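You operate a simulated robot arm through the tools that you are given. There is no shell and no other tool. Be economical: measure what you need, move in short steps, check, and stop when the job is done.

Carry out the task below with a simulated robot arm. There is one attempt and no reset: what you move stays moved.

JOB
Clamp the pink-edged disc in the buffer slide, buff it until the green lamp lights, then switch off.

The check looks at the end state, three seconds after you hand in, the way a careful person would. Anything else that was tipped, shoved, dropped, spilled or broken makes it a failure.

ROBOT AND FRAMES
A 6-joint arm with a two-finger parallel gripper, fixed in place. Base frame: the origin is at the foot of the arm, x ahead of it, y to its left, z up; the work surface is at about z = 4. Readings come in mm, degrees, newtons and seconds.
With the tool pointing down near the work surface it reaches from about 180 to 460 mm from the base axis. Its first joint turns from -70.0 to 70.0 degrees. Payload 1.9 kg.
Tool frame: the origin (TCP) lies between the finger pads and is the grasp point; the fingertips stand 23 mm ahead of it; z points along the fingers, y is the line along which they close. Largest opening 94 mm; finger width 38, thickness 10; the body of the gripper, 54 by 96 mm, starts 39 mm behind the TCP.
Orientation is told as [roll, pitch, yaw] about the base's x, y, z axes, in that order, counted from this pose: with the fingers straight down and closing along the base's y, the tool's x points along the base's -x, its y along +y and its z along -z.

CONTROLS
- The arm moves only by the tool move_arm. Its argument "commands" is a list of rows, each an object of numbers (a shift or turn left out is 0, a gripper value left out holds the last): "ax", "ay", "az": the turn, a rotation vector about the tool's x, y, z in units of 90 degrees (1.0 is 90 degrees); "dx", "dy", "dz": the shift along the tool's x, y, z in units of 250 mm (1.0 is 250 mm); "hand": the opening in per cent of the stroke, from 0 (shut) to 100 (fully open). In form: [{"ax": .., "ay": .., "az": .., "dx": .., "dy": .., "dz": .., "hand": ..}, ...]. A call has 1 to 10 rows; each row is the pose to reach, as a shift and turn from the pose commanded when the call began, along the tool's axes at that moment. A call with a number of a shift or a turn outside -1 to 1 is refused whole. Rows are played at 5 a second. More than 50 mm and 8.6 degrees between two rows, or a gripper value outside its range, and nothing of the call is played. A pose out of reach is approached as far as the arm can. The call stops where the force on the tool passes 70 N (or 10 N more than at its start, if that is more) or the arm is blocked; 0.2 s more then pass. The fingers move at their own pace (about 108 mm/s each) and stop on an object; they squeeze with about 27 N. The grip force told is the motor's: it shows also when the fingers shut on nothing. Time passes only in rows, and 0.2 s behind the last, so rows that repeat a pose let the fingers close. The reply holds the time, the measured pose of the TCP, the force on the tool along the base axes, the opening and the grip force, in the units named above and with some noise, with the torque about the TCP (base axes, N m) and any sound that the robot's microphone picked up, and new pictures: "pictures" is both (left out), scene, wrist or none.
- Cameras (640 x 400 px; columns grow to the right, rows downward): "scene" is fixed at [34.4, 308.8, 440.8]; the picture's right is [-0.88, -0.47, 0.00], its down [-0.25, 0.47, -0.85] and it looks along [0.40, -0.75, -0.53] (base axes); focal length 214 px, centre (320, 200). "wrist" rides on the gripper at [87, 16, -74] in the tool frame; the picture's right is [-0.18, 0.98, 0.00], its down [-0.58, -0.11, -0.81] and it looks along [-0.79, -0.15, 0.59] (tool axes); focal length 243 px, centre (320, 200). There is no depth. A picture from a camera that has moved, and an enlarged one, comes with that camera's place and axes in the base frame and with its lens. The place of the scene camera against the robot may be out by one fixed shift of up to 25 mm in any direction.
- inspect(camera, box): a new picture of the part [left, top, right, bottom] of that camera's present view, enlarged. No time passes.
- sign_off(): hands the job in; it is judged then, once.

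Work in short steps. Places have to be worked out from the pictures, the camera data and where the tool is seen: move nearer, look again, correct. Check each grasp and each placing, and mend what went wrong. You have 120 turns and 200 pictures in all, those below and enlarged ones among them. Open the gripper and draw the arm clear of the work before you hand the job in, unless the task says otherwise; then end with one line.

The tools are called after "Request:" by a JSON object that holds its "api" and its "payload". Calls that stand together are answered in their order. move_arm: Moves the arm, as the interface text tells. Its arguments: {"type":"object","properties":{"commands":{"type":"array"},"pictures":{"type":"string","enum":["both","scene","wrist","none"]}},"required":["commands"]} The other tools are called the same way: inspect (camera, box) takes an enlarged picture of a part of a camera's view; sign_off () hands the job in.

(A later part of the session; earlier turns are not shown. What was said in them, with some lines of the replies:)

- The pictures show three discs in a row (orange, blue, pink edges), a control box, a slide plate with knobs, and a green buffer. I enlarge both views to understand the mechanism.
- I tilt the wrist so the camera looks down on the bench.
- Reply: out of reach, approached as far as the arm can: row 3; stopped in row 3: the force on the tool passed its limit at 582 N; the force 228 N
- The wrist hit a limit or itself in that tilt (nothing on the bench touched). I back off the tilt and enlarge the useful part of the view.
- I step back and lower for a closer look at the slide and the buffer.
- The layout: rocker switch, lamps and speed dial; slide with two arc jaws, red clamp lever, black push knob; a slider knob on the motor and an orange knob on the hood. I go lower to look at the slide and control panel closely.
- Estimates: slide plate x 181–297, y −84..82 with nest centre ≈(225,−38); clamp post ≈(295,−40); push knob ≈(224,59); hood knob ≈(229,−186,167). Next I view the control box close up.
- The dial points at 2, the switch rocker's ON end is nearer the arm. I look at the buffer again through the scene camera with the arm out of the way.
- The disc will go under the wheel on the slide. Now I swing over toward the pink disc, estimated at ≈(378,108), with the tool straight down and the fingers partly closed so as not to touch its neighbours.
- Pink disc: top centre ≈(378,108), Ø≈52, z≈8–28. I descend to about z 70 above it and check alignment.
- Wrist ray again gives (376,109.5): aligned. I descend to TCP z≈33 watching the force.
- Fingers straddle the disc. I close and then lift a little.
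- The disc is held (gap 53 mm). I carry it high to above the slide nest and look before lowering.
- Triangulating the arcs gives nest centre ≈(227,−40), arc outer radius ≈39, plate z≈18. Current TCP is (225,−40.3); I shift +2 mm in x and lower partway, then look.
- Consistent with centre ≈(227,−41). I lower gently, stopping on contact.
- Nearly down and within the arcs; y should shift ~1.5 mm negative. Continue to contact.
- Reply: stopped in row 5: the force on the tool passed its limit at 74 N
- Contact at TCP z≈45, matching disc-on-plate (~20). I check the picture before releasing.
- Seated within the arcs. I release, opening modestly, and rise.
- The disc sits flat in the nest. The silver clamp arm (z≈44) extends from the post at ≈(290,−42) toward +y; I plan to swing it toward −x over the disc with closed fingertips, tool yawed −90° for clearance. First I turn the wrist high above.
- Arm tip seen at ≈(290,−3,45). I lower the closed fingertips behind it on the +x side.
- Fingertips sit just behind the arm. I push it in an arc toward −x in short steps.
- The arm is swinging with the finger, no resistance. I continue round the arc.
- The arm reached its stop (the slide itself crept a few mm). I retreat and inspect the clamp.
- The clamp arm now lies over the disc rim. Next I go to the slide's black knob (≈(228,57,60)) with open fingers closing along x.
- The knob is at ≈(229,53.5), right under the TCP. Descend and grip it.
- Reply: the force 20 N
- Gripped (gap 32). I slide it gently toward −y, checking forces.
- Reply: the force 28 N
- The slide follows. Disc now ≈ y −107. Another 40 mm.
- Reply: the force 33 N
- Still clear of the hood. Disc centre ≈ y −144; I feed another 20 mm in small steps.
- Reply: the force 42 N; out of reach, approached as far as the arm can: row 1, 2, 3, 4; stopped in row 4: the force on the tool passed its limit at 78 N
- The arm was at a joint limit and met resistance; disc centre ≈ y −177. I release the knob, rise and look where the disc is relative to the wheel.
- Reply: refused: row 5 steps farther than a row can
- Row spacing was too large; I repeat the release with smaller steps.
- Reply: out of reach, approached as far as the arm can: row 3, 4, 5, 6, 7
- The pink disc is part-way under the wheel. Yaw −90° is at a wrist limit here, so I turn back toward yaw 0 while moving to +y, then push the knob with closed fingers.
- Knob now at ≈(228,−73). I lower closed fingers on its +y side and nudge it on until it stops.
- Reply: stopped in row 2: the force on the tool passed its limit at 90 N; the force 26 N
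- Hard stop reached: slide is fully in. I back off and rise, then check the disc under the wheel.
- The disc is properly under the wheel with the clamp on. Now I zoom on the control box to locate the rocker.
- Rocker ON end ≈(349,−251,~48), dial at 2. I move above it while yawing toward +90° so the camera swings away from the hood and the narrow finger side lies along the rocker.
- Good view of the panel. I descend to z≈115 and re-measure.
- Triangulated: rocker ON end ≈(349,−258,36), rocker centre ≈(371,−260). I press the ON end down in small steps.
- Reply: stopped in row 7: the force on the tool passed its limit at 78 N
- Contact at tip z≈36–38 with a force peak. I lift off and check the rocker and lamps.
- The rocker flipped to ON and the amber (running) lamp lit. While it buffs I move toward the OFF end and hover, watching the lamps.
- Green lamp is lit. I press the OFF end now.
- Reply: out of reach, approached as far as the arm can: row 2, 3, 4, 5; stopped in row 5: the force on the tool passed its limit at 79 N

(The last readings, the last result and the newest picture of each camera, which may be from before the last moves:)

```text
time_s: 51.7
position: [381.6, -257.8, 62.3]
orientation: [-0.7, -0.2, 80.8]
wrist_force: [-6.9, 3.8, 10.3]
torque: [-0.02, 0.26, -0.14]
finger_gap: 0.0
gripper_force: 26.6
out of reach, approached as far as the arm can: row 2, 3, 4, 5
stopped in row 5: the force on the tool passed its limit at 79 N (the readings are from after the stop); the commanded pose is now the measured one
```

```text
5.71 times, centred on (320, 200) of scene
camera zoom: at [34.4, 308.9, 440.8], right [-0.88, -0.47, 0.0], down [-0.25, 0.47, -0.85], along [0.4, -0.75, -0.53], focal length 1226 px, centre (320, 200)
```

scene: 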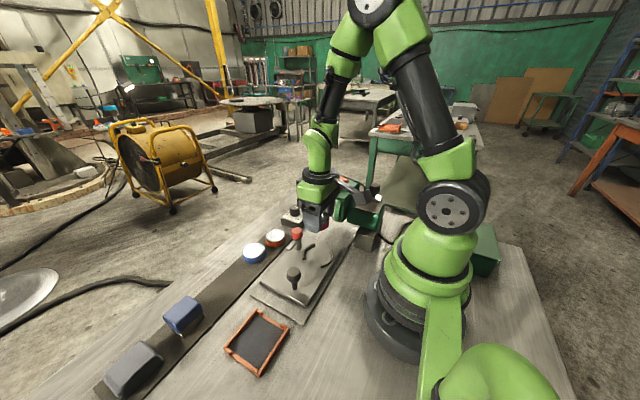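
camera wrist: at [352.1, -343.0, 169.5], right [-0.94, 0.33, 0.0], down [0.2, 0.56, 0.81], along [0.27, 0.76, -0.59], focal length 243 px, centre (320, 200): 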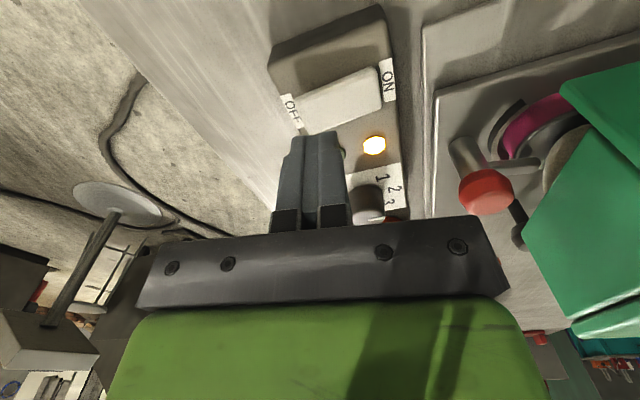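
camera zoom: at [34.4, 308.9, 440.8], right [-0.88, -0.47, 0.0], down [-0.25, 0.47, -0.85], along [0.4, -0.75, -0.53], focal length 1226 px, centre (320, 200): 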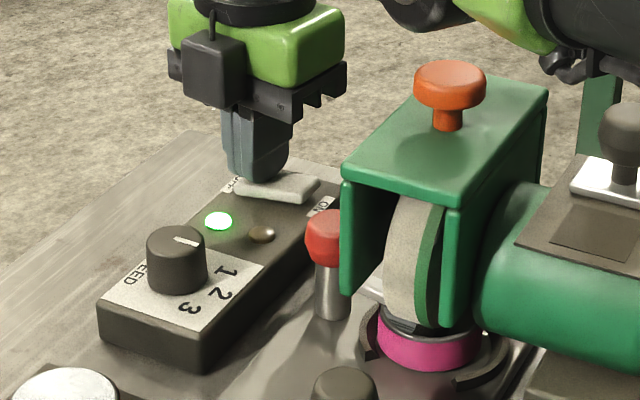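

Amber is off with the green still lit: switched off. I lift and draw the arm clear, then verify.

Request:
{"api": "move_arm", "payload": {"commands": [{"dz": -0.12}, {"dz": -0.28}, {"dz": -0.45}, {"dz": -0.6, "dy": 0.05}, {"dz": -0.72, "dy": 0.1}, {"dz": -0.72, "dy": 0.15, "dx": -0.15, "hand": 100}, {"dz": -0.72, "dy": 0.15, "dx": -0.32}, {"dz": -0.72, "dy": 0.15, "dx": -0.5}, {"dz": -0.72, "dy": 0.15, "dx": -0.65}, {"dz": -0.72, "dy": 0.15, "dx": -0.65}], "pictures": "both"}}

Request:
{"api": "inspect", "payload": {"camera": "scene", "box": [270, 165, 370, 265]}}

```text
time_s: 53.9
position: [369.4, -90.3, 240.7]
orientation: [-0.7, 0.0, 80.8]
wrist_force: [-0.1, 0.1, -1.7]
torque: [0.02, 0.01, 0.01]
finger_gap: 94.2
gripper_force: 0.0
camera wrist: at [337.5, -174.2, 315.7], right [-0.94, 0.34, -0.01], down [0.19, 0.56, 0.81], along [0.28, 0.76, -0.59], focal length 243 px, centre (320, 200)
```

scene: 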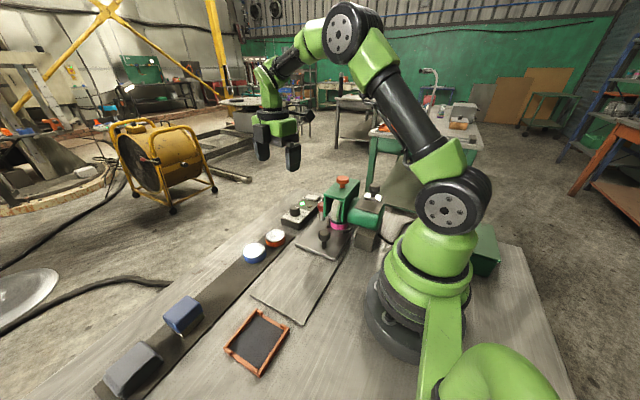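
wrist: 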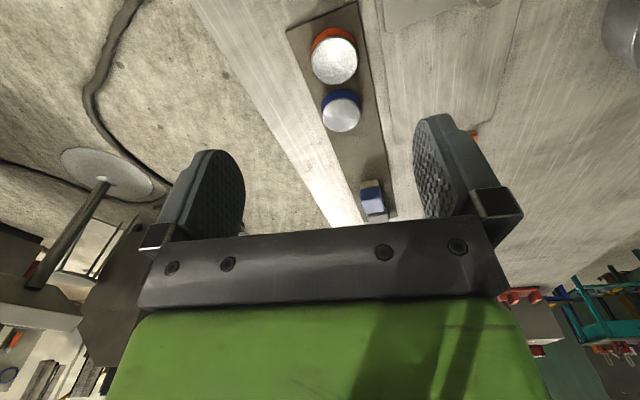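

```text
4.00 times, centred on (320, 215) of scene
camera zoom: at [34.4, 308.9, 440.8], right [-0.88, -0.47, 0.0], down [-0.25, 0.47, -0.85], along [0.4, -0.75, -0.53], focal length 858 px, centre (320, 140)
```

zoom: 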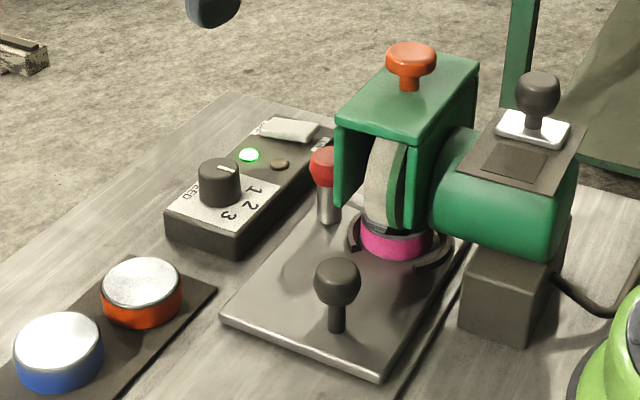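

The green lamp is lit, the amber lamp is off and the rocker is at OFF. The disc is still clamped under the wheel, everything else is in place, and the arm is clear, so I hand in.

Request:
{"api": "sign_off", "payload": {}}

```text
The job is handed in.
```

The pink-edged disc is clamped in the slide and was buffed until the green lamp lit. The buffer is switched off, and the arm is open and clear of the work.
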